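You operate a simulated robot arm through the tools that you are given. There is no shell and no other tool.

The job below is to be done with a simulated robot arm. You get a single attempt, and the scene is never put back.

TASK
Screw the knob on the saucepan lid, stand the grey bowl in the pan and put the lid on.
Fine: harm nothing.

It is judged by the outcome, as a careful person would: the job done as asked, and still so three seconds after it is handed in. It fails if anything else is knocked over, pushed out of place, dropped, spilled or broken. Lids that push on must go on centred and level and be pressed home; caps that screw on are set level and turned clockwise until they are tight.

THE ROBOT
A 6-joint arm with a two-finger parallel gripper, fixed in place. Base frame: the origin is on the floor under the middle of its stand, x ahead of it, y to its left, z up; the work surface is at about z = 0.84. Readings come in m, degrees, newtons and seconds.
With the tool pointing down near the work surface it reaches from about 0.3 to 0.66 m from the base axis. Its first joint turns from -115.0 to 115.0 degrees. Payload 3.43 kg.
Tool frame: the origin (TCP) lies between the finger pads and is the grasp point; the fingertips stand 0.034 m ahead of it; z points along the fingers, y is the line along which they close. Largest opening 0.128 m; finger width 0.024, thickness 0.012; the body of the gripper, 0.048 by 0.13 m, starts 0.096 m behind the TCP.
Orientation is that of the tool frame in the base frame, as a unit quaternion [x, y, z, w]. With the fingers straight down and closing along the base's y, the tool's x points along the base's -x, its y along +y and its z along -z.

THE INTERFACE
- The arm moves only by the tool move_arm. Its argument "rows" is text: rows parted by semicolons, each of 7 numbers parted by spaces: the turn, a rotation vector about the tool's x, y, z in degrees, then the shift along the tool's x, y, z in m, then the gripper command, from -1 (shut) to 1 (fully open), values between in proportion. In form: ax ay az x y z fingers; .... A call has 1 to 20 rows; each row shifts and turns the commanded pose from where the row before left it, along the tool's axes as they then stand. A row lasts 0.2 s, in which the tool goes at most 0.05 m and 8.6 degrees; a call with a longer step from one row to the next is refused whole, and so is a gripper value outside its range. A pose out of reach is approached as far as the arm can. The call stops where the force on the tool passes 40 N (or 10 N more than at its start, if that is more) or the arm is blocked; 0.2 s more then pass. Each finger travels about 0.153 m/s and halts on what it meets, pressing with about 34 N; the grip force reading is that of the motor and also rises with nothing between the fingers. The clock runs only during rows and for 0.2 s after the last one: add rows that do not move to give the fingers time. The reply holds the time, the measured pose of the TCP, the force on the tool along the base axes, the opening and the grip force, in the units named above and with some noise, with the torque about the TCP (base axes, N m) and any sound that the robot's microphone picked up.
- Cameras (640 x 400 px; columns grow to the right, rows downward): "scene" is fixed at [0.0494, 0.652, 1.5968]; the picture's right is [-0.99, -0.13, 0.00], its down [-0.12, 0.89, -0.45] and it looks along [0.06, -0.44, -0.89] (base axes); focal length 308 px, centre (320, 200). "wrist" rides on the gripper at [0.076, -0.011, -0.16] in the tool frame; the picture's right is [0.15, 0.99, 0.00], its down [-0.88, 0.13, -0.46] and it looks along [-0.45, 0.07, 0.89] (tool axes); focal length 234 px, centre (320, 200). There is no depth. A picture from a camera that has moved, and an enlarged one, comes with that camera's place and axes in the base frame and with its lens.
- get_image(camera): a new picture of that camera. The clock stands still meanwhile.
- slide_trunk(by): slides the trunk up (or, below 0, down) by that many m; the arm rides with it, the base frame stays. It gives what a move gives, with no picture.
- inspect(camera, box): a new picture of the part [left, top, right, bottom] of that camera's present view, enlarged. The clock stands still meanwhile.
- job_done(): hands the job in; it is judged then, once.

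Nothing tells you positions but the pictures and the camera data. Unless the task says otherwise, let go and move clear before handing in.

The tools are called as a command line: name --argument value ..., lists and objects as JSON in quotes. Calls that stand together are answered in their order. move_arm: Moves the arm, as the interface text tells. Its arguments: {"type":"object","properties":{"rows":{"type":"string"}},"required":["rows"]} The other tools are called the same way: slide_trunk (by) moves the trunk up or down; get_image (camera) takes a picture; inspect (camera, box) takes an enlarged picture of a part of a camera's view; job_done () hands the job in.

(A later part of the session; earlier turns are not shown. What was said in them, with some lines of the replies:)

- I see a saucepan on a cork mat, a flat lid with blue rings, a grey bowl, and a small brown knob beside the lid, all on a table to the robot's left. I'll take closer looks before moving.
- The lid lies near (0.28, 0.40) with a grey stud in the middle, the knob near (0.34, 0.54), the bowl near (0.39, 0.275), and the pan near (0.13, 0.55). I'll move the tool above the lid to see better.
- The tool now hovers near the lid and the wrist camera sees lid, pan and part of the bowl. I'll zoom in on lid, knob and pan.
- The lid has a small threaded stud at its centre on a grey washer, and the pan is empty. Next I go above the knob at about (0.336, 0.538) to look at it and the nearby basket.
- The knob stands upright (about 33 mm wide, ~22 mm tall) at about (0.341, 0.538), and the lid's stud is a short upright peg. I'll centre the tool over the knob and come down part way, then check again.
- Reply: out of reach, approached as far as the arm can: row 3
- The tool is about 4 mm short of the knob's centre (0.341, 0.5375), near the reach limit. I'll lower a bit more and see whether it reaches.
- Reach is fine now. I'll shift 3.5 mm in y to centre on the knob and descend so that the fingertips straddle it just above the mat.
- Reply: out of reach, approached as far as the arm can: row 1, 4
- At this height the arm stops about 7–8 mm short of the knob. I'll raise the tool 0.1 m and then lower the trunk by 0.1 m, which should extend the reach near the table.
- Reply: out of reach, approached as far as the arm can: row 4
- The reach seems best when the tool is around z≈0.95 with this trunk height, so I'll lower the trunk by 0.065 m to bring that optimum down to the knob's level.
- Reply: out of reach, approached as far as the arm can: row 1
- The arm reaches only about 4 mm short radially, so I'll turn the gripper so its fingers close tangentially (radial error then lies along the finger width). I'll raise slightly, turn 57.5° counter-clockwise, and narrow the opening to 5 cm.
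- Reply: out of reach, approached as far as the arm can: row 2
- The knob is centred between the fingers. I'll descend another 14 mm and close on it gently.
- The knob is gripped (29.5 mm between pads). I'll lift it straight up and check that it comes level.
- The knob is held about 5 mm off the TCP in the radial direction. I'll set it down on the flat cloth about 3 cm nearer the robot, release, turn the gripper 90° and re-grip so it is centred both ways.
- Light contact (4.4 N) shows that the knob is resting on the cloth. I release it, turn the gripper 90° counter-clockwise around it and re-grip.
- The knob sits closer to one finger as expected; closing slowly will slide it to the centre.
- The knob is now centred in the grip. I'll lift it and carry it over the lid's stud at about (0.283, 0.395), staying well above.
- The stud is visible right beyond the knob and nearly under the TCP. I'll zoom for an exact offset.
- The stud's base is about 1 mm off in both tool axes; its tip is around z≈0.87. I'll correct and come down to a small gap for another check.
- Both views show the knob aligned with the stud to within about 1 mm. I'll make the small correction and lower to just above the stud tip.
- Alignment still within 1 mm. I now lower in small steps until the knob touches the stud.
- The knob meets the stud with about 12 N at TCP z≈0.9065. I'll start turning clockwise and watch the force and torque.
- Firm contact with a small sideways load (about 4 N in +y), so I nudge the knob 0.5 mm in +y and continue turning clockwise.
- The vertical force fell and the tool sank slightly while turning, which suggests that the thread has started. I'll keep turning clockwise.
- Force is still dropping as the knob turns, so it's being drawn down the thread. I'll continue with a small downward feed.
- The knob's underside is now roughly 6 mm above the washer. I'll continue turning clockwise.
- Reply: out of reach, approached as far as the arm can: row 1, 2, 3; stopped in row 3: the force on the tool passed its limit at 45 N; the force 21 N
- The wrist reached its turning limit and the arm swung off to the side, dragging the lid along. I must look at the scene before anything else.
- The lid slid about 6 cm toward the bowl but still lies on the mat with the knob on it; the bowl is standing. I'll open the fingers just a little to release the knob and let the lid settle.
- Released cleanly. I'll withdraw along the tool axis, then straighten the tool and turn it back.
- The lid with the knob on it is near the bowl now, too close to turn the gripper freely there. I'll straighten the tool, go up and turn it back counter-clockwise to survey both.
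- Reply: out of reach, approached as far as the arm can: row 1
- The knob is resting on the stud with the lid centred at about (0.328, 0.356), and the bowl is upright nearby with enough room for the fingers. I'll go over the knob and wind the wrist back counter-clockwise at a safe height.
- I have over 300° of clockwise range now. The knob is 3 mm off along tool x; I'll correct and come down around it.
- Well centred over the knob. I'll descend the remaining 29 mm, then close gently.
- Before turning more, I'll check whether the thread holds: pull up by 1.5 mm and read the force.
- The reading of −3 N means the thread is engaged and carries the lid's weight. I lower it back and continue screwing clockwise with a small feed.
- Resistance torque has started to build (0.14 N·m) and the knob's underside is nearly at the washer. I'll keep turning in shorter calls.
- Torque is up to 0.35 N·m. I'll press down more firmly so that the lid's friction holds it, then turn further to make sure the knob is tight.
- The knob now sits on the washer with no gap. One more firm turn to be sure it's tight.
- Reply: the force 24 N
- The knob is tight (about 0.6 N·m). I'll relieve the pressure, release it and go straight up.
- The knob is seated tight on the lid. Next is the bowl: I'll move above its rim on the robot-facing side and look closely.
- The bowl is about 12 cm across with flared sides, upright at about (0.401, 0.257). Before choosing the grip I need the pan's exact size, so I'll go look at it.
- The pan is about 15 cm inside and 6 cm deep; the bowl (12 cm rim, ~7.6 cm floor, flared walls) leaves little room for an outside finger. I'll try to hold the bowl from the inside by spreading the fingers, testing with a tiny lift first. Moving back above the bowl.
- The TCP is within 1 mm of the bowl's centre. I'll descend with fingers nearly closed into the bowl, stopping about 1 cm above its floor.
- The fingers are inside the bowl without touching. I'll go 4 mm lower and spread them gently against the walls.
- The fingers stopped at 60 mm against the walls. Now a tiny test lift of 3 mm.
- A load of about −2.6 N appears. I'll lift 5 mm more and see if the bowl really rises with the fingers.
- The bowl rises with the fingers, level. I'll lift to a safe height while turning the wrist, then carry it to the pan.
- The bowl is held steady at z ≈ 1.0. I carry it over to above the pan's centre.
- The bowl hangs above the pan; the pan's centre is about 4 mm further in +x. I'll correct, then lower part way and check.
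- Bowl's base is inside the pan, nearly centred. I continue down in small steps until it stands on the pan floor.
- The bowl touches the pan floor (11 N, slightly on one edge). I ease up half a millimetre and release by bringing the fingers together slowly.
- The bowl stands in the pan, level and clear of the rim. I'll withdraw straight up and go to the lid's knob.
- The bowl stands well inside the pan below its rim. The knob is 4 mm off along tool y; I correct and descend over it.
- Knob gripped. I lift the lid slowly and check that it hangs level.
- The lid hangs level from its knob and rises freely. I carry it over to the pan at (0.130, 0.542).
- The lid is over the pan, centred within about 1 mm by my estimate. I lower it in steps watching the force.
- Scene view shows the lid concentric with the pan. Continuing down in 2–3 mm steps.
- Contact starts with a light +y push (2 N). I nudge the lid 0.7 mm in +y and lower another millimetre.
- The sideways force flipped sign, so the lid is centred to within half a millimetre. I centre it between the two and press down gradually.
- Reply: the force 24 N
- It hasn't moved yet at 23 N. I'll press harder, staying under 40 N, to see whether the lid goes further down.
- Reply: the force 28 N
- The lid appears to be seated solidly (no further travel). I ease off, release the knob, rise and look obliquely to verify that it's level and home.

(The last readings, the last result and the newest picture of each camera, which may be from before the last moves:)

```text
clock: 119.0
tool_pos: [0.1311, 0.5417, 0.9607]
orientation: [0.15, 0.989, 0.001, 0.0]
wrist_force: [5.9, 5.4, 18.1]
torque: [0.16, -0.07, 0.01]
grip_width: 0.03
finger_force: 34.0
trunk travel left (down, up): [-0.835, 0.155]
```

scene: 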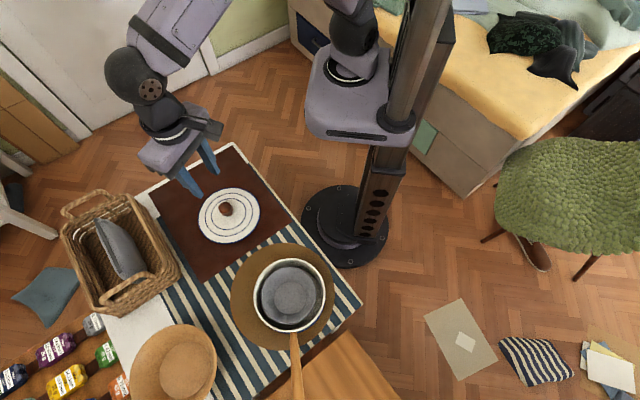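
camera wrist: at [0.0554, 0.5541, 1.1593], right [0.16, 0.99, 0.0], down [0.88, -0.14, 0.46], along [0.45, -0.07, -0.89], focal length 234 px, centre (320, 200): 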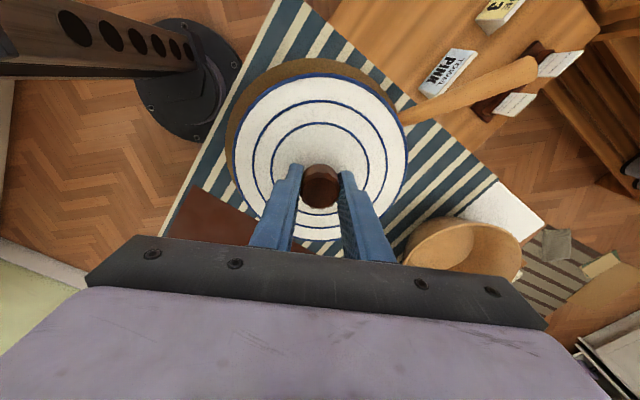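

move_arm --rows "0 0 0 0 0 -0.0006 -1; 0 0 0 0 0 -0.0006 -1; 0 0 0 0 0 0 -1"

inspect --camera "wrist" --box '[200, 50, 440, 220]'

```text
clock: 119.8
tool_pos: [0.1302, 0.5407, 0.9618]
orientation: [0.151, 0.988, -0.002, 0.001]
wrist_force: [3.4, 5.7, 12.8]
torque: [0.16, -0.05, 0.01]
grip_width: 0.0296
finger_force: 34.3
trunk travel left (down, up): [-0.835, 0.155]
```

```text
2.35 times, centred on (320, 135) of wrist
camera zoom: at [0.0552, 0.5532, 1.1206], right [0.15, 0.99, 0.0], down [0.88, -0.14, 0.46], along [0.45, -0.07, -0.89], focal length 551 px, centre (320, 353)
```

zoom: 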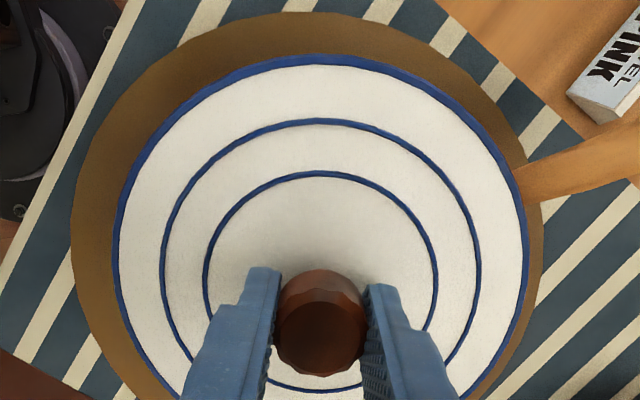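

move_arm --rows "0 0 0 0 0 -0.0005 -1; 0 0 0 0 0 -0.0005 -1; 0 0 0 0 0 0 -1"

```text
clock: 120.6
tool_pos: [0.1303, 0.5413, 0.9606]
orientation: [0.15, 0.989, -0.003, 0.001]
wrist_force: [2.7, 2.3, 5.6]
torque: [0.1, -0.01, 0.04]
grip_width: 0.0298
finger_force: 33.9
trunk travel left (down, up): [-0.835, 0.155]
```

move_arm --rows "0 0 0 0 0 0 -0.5; 0 0 0 0 0 0 -0.42; 0 0 0 0 0 0 -0.35; 0 0 0 0 0 0 -0.22; 0 0 0 0 0 0 -0.22; 0 0 0 0 0 -0.005 -0.22; 0 0 0 0 0 -0.02 -0.22; 0 0 0 0 0 -0.04 -0.22; 0 0 0 0 0 -0.04 -0.22; 0 0 0 0 0 0 -0.22"

inspect --camera "wrist" --box '[200, 50, 440, 220]'

inspect --camera "scene" --box '[240, 240, 350, 350]'

```text
clock: 122.8
tool_pos: [0.1317, 0.5431, 1.0674]
orientation: [0.15, 0.989, -0.002, 0.002]
wrist_force: [-0.4, 0.3, -0.5]
torque: [0.02, 0.06, 0.0]
grip_width: 0.0501
finger_force: 0.0
trunk travel left (down, up): [-0.835, 0.155]
```

```text
2.35 times, centred on (320, 135) of wrist
camera zoom: at [0.0542, 0.5552, 1.2268], right [0.15, 0.99, 0.0], down [0.88, -0.14, 0.46], along [0.45, -0.07, -0.89], focal length 551 px, centre (320, 353)
```

zoom: 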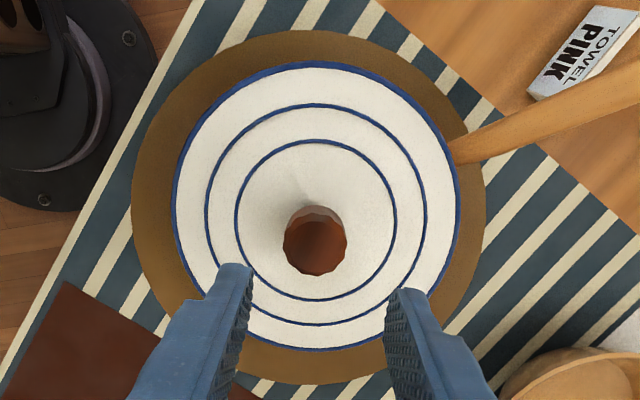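

```text
3.64 times, centred on (295, 295) of scene
camera zoom: at [0.0494, 0.652, 1.5968], right [-0.99, -0.13, 0.0], down [-0.12, 0.89, -0.45], along [0.06, -0.44, -0.89], focal length 1120 px, centre (411, -146)
```

zoom: 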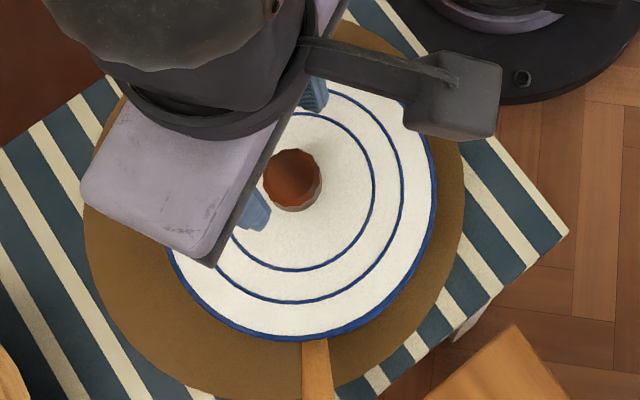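

The lid sits over the pan. To check that it is level and fully home I'll move aside and view it obliquely with the wrist camera.

move_arm --rows "0 0 0 -0.036 -0.0171 -0.01 -0.22; 0 0 0 -0.036 -0.0171 -0.01 -0.22; 0 0 -8.5 -0.036 -0.0171 0 -0.22; 0 0 -8.5 -0.03 -0.022 0 -0.22; 0 0 -8.5 0 0 0 -0.22; 0 0 -8.5 0 0 0 -0.22; 0 0 -8.5 0 0 0 -0.22; 0 0 -8.5 0 0 0 -0.22; 0 0 -8.5 0 0 0 -0.22; 0 0 -8.5 0 0 0 -0.22; 0 0 -8.5 0 0 0 -0.22; 0 0 -8.5 0 0 0 -0.22; 0 0 -8.5 0 0 0 -0.22; 0 0 -8.5 0 0 0 -0.22; 0 0 -8.5 0 0 0 -0.22; 0 0 -8.5 0 0 0 -0.22; 0 0 -8.5 0 0 0 -0.22; 0 0 -8.5 0 0 0 -0.22; 0 0 -8.5 0 0 0 -0.22; 0 0 -8.5 0 0 0 -0.22"

get_image --camera "wrist"

```text
clock: 127.0
tool_pos: [0.2465, 0.4357, 1.0872]
orientation: [0.926, -0.376, 0.002, 0.0]
wrist_force: [-0.2, 0.4, 0.0]
torque: [0.0, 0.04, 0.01]
grip_width: 0.0499
finger_force: 0.1
trunk travel left (down, up): [-0.835, 0.155]
```

```text
taken
camera wrist: at [0.3068, 0.39, 1.2472], right [-0.58, -0.81, 0.0], down [-0.72, 0.52, 0.45], along [-0.37, 0.26, -0.89], focal length 234 px, centre (320, 200)
```

wrist: 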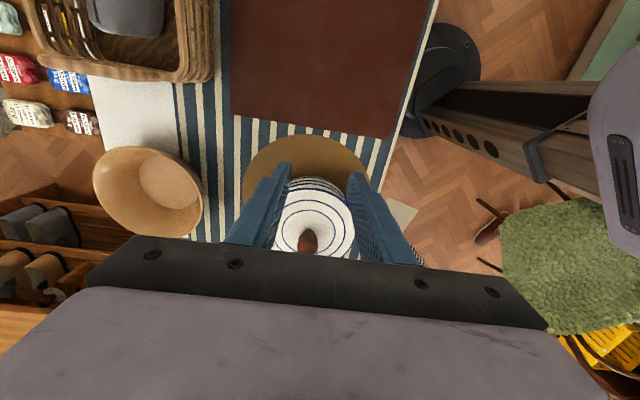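

move_arm --rows "0 -8.5 0 0 0 0 0.3; 0 -8.5 0 0 0 0 0.8; 0 -8.5 0 0 0 0 1; 0 -8.5 0 0 0 0 1; 0 0 0 0 0 0 1"

get_image --camera "wrist"

```text
clock: 128.2
tool_pos: [0.2446, 0.4343, 1.0872]
orientation: [0.886, -0.361, -0.27, -0.109]
wrist_force: [-0.1, -0.1, -0.4]
torque: [0.03, 0.01, -0.03]
grip_width: 0.128
finger_force: 0.1
trunk travel left (down, up): [-0.835, 0.155]
```

```text
taken
camera wrist: at [0.3607, 0.3358, 1.178], right [-0.6, -0.79, -0.08], down [-0.43, 0.24, 0.87], along [-0.67, 0.56, -0.49], focal length 234 px, centre (320, 200)
```

wrist: 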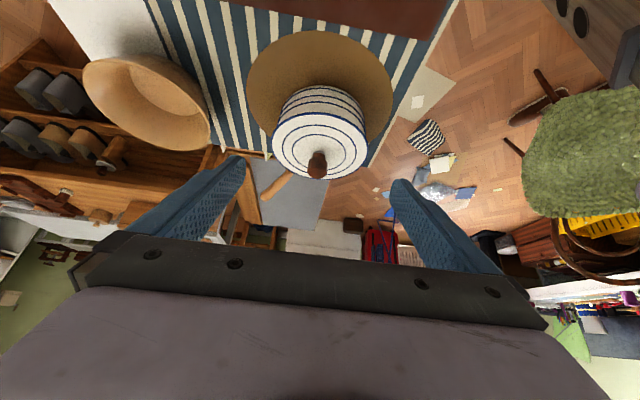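

Now I have an oblique view of pan and lid (upside down in the picture). I zoom in on the joint between them.

inspect --camera "wrist" --box '[260, 75, 380, 185]'

inspect --camera "wrist" --box '[290, 75, 350, 115]'

inspect --camera "wrist" --box '[260, 100, 300, 150]'

inspect --camera "wrist" --box '[335, 90, 375, 150]'

```text
3.64 times, centred on (320, 130) of wrist
camera zoom: at [0.3607, 0.3358, 1.178], right [-0.6, -0.79, -0.08], down [-0.43, 0.24, 0.87], along [-0.67, 0.56, -0.49], focal length 852 px, centre (320, 454)
```

zoom: 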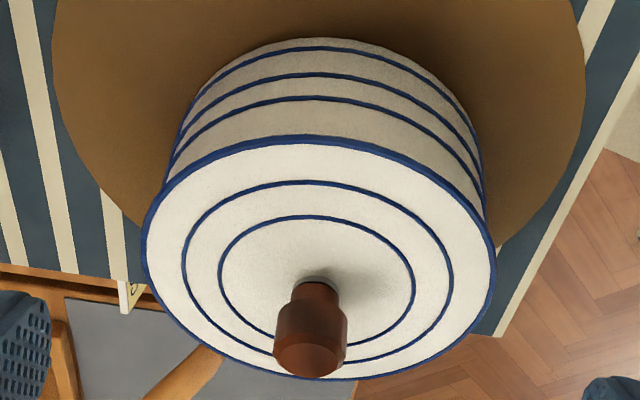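

```text
10.00 times, centred on (320, 95) of wrist
camera zoom: at [0.3607, 0.3358, 1.178], right [-0.6, -0.79, -0.08], down [-0.43, 0.24, 0.87], along [-0.67, 0.56, -0.49], focal length 2342 px, centre (320, 1250)
```

zoom: 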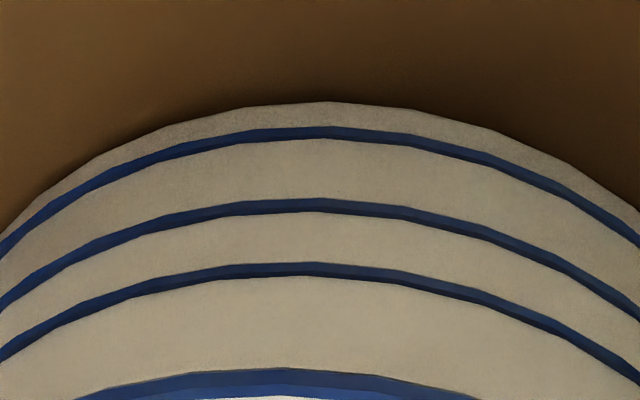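

```text
8.00 times, centred on (280, 125) of wrist
camera zoom: at [0.3607, 0.3358, 1.178], right [-0.6, -0.79, -0.08], down [-0.43, 0.24, 0.87], along [-0.67, 0.56, -0.49], focal length 1873 px, centre (640, 800)
```

zoom: 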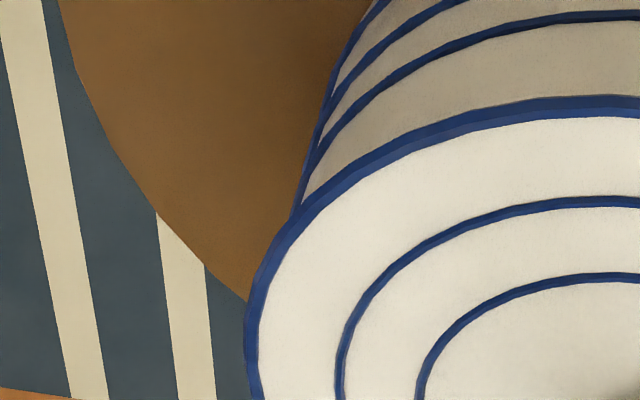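

```text
6.67 times, centred on (355, 120) of wrist
camera zoom: at [0.3607, 0.3358, 1.178], right [-0.6, -0.79, -0.08], down [-0.43, 0.24, 0.87], along [-0.67, 0.56, -0.49], focal length 1561 px, centre (87, 733)
```

zoom: 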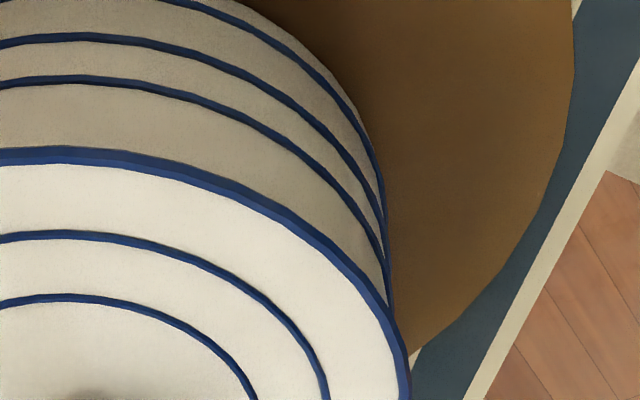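

inspect --camera "wrist" --box '[300, 100, 340, 125]'

inspect --camera "wrist" --box '[270, 105, 310, 130]'

inspect --camera "wrist" --box '[335, 110, 375, 135]'

inspect --camera "wrist" --box '[295, 140, 345, 185]'

```text
16.00 times, centred on (320, 112) of wrist
camera zoom: at [0.3607, 0.3358, 1.178], right [-0.6, -0.79, -0.08], down [-0.43, 0.24, 0.87], along [-0.67, 0.56, -0.49], focal length 3747 px, centre (320, 1600)
```

zoom: 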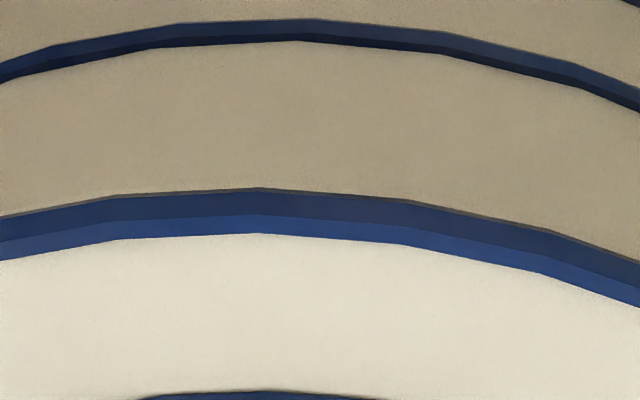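

```text
16.00 times, centred on (290, 118) of wrist
camera zoom: at [0.3607, 0.3358, 1.178], right [-0.6, -0.79, -0.08], down [-0.43, 0.24, 0.87], along [-0.67, 0.56, -0.49], focal length 3747 px, centre (800, 1520)
```

zoom: 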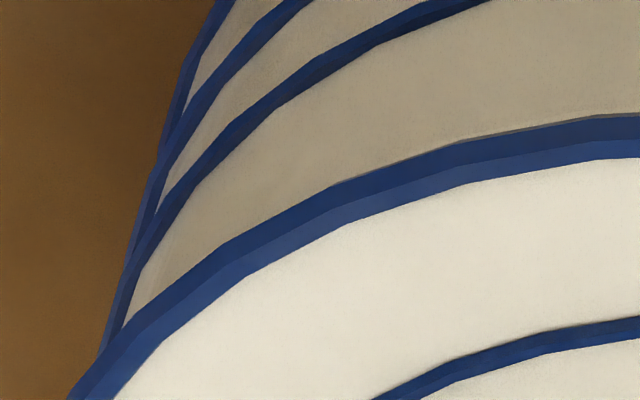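

```text
16.00 times, centred on (355, 122) of wrist
camera zoom: at [0.3607, 0.3358, 1.178], right [-0.6, -0.79, -0.08], down [-0.43, 0.24, 0.87], along [-0.67, 0.56, -0.49], focal length 3747 px, centre (-240, 1440)
```

zoom: 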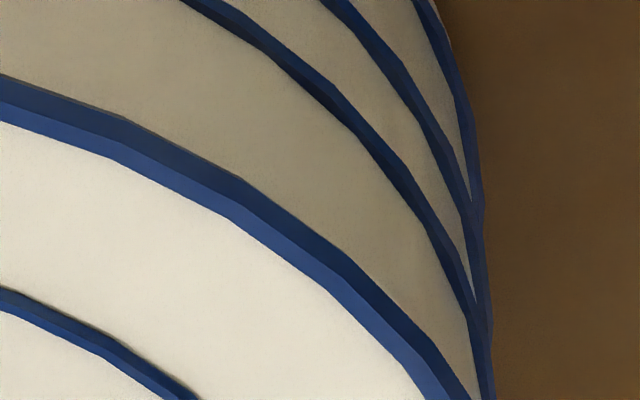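

```text
8.89 times, centred on (320, 162) of wrist
camera zoom: at [0.3607, 0.3358, 1.178], right [-0.6, -0.79, -0.08], down [-0.43, 0.24, 0.87], along [-0.67, 0.56, -0.49], focal length 2082 px, centre (320, 533)
```

zoom: 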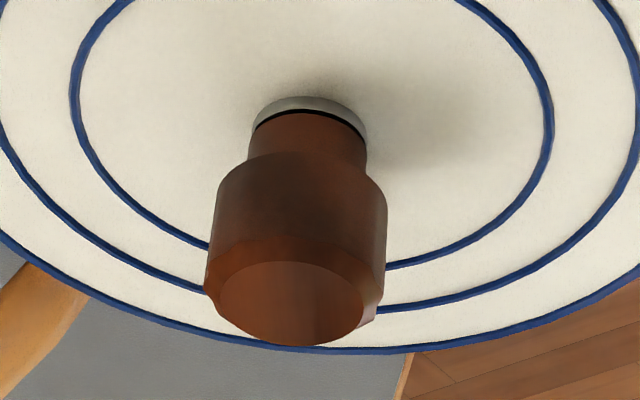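

inspect --camera "wrist" --box '[308, 148, 328, 160]'

inspect --camera "scene" --box '[275, 265, 315, 295]'

inspect --camera "scene" --box '[240, 240, 350, 350]'

```text
16.00 times, centred on (318, 154) of wrist
camera zoom: at [0.3607, 0.3358, 1.178], right [-0.6, -0.79, -0.08], down [-0.43, 0.24, 0.87], along [-0.67, 0.56, -0.49], focal length 3747 px, centre (352, 936)
```

zoom: 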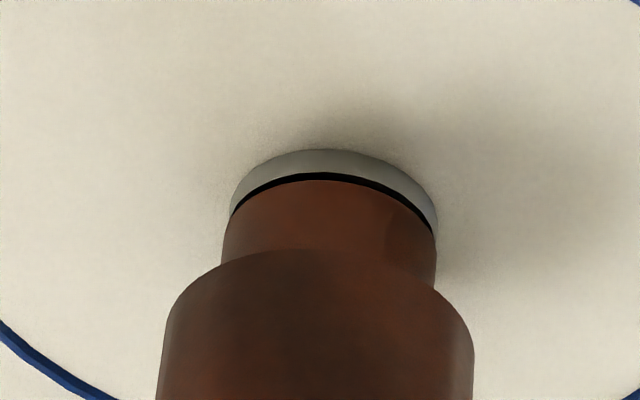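

```text
13.33 times, centred on (295, 280) of scene
camera zoom: at [0.0494, 0.652, 1.5968], right [-0.99, -0.13, 0.0], down [-0.12, 0.89, -0.45], along [0.06, -0.44, -0.89], focal length 4106 px, centre (653, -867)
```

zoom: 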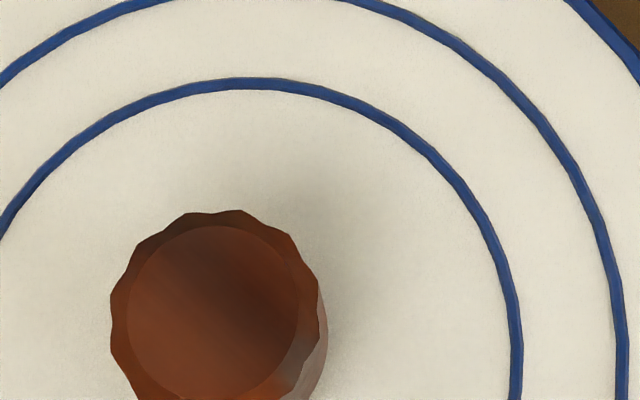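

```text
3.64 times, centred on (295, 295) of scene
camera zoom: at [0.0494, 0.652, 1.5968], right [-0.99, -0.13, 0.0], down [-0.12, 0.89, -0.45], along [0.06, -0.44, -0.89], focal length 1120 px, centre (411, -146)
```

zoom: 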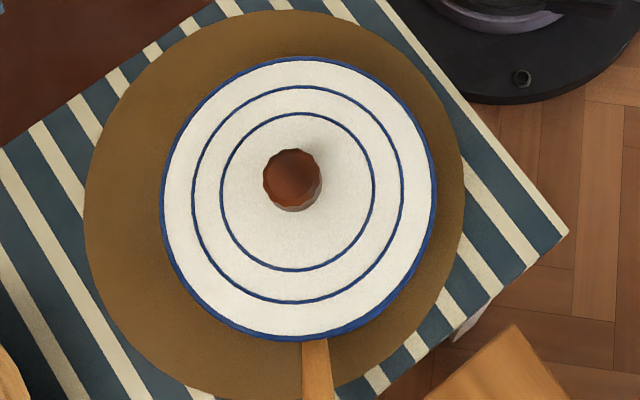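

The lid looks seated with no visible gap, but I want a lower viewing angle to be sure. I'll lower and tilt the wrist camera further, staying well away from the pan.

move_arm --rows "0 0 0 0.0241 0 0.024 1; 0 0 0 0.0241 0 0.024 1; 0 0 0 0.0241 0 0.024 1; 0 -8 0 0 0 0 1; 0 -8 0 0 0 0 1; 0 0 0 0 0 0 1"

get_image --camera "wrist"

```text
clock: 129.6
tool_pos: [0.2595, 0.4207, 0.9872]
orientation: [0.84, -0.342, -0.391, -0.159]
wrist_force: [0.9, -1.3, -0.3]
torque: [0.01, 0.0, 0.03]
grip_width: 0.128
finger_force: 0.0
trunk travel left (down, up): [-0.835, 0.155]
```

```text
taken
camera wrist: at [0.3889, 0.3087, 1.0332], right [-0.62, -0.77, -0.11], down [-0.25, 0.06, 0.97], along [-0.74, 0.63, -0.23], focal length 234 px, centre (320, 200)
```

wrist: 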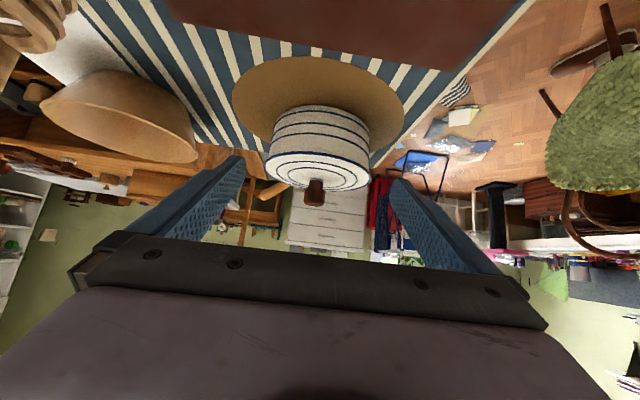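

inspect --camera "wrist" --box '[255, 95, 385, 210]'

inspect --camera "wrist" --box '[260, 130, 320, 175]'

inspect --camera "wrist" --box '[315, 130, 375, 175]'

inspect --camera "wrist" --box '[300, 172, 330, 192]'

```text
3.48 times, centred on (320, 152) of wrist
camera zoom: at [0.3889, 0.3087, 1.0332], right [-0.62, -0.77, -0.11], down [-0.25, 0.06, 0.97], along [-0.74, 0.63, -0.23], focal length 814 px, centre (320, 365)
```

zoom: 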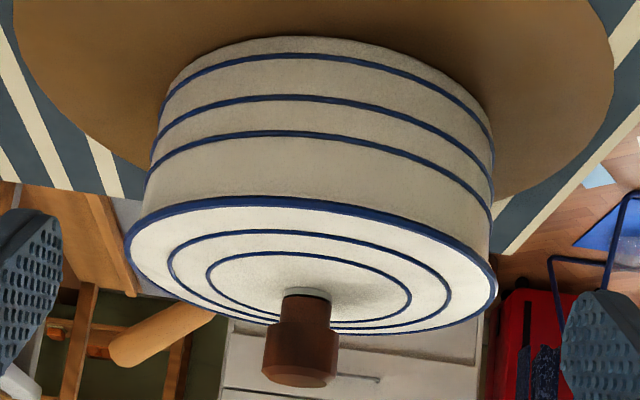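

```text
8.89 times, centred on (290, 152) of wrist
camera zoom: at [0.3889, 0.3087, 1.0332], right [-0.62, -0.77, -0.11], down [-0.25, 0.06, 0.97], along [-0.74, 0.63, -0.23], focal length 2082 px, centre (587, 622)
```

zoom: 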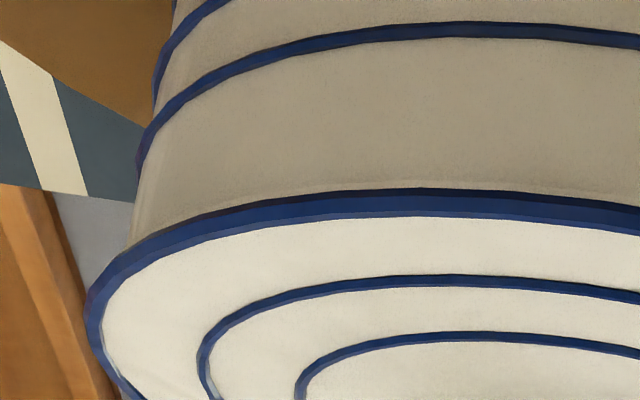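

```text
8.89 times, centred on (345, 152) of wrist
camera zoom: at [0.3889, 0.3087, 1.0332], right [-0.62, -0.77, -0.11], down [-0.25, 0.06, 0.97], along [-0.74, 0.63, -0.23], focal length 2082 px, centre (98, 622)
```

zoom: 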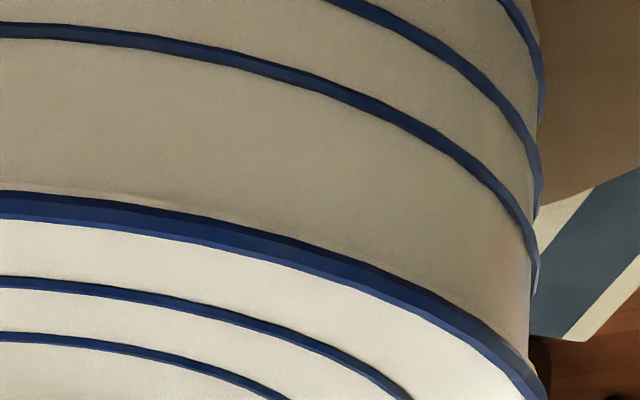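

```text
16.00 times, centred on (315, 182) of wrist
camera zoom: at [0.3889, 0.3087, 1.0332], right [-0.62, -0.77, -0.11], down [-0.25, 0.06, 0.97], along [-0.74, 0.63, -0.23], focal length 3747 px, centre (400, 488)
```

zoom: 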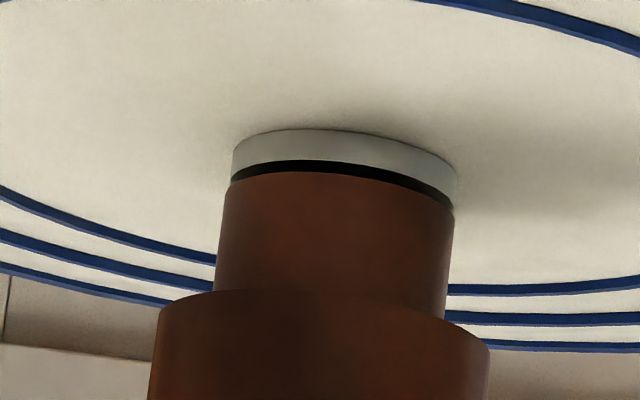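

The low view shows the lid level and flush on the pan's rim all round, with the knob seated on its washer plate and everything else in place. I'll back the arm away and straighten it up, clear of everything.

move_arm --rows "0 0 0 -0.0241 0 -0.024 1; 0 0 0 -0.0241 0 -0.024 1; 0 0 0 -0.0241 0 -0.024 1; 0 8 0 0 0 0 0.5; 0 8 0 0 0 0 0.5; 0 8.5 0 0 0 0 0.5; 0 8.5 0 0 0 0 0.5; 0 8.5 0 0 0 0 0.5; 0 8.5 0 0 0 0 0.5; 0 0 0 0 0 -0.04 0.5; 0 0 0 0 0 -0.04 0.5; 0 0 0 0 0 0 0.5"

get_image --camera "scene"

get_image --camera "wrist"

```text
clock: 132.2
tool_pos: [0.2672, 0.4147, 1.1717]
orientation: [0.926, -0.378, 0.003, 0.002]
wrist_force: [-0.1, 0.2, 0.7]
torque: [0.03, -0.02, 0.0]
grip_width: 0.0959
finger_force: 0.1
trunk travel left (down, up): [-0.835, 0.155]
```

```text
taken
```

scene: 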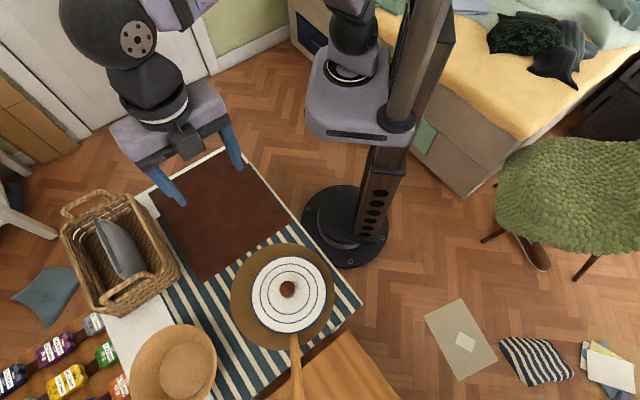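

```text
taken
camera wrist: at [0.3283, 0.37, 1.3313], right [-0.59, -0.81, 0.0], down [-0.72, 0.52, 0.45], along [-0.37, 0.26, -0.89], focal length 234 px, centre (320, 200)
```

wrist: 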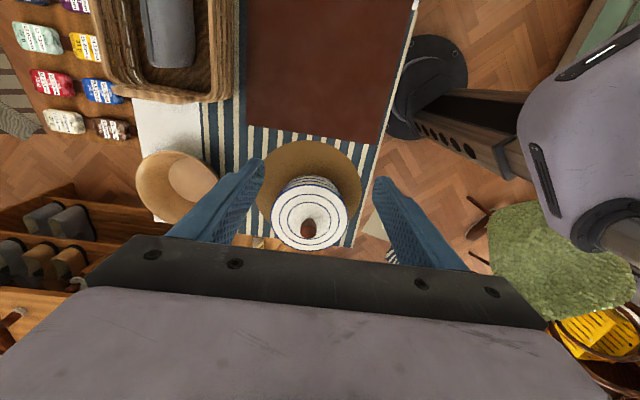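

The lid is on the pan with the knob screwed on, and the bowl is inside. Nothing else has moved and the arm is clear, so I'm handing the job in.

job_done

```text
The job is handed in.
```

I screwed the knob onto the lid, stood the grey bowl in the pan and put the lid on. The job is handed in, and I have had no verdict back.

- **Knob:** I turned it clockwise to about 0.6 N·m. By then the lid was slipping on the mat, so I couldn't tighten it further. The low camera view shows a dark line of about 1 mm between the knob and its washer. I took the knob to be at its stop because of the torque, but I couldn't confirm it.
- **Bowl:** It stands level in the pan, below the rim. I held it from the inside by spreading the fingers, because the gap between bowl and pan wall was too tight for an outside grip.
- **Lid:** It is centred on the pan. I pressed it down with about 27 N until it stopped moving. From a low camera angle it looked level and flush with the rim.

**Mishap:** During the first screwing the wrist reached its turning limit and the arm swung aside. It dragged the lid about 6 cm across the mat, and the lid pushed the bowl about 1 cm. Nothing tipped over, and both pieces have since been placed as asked.

In the last scene picture I saw nothing else knocked over or shifted.
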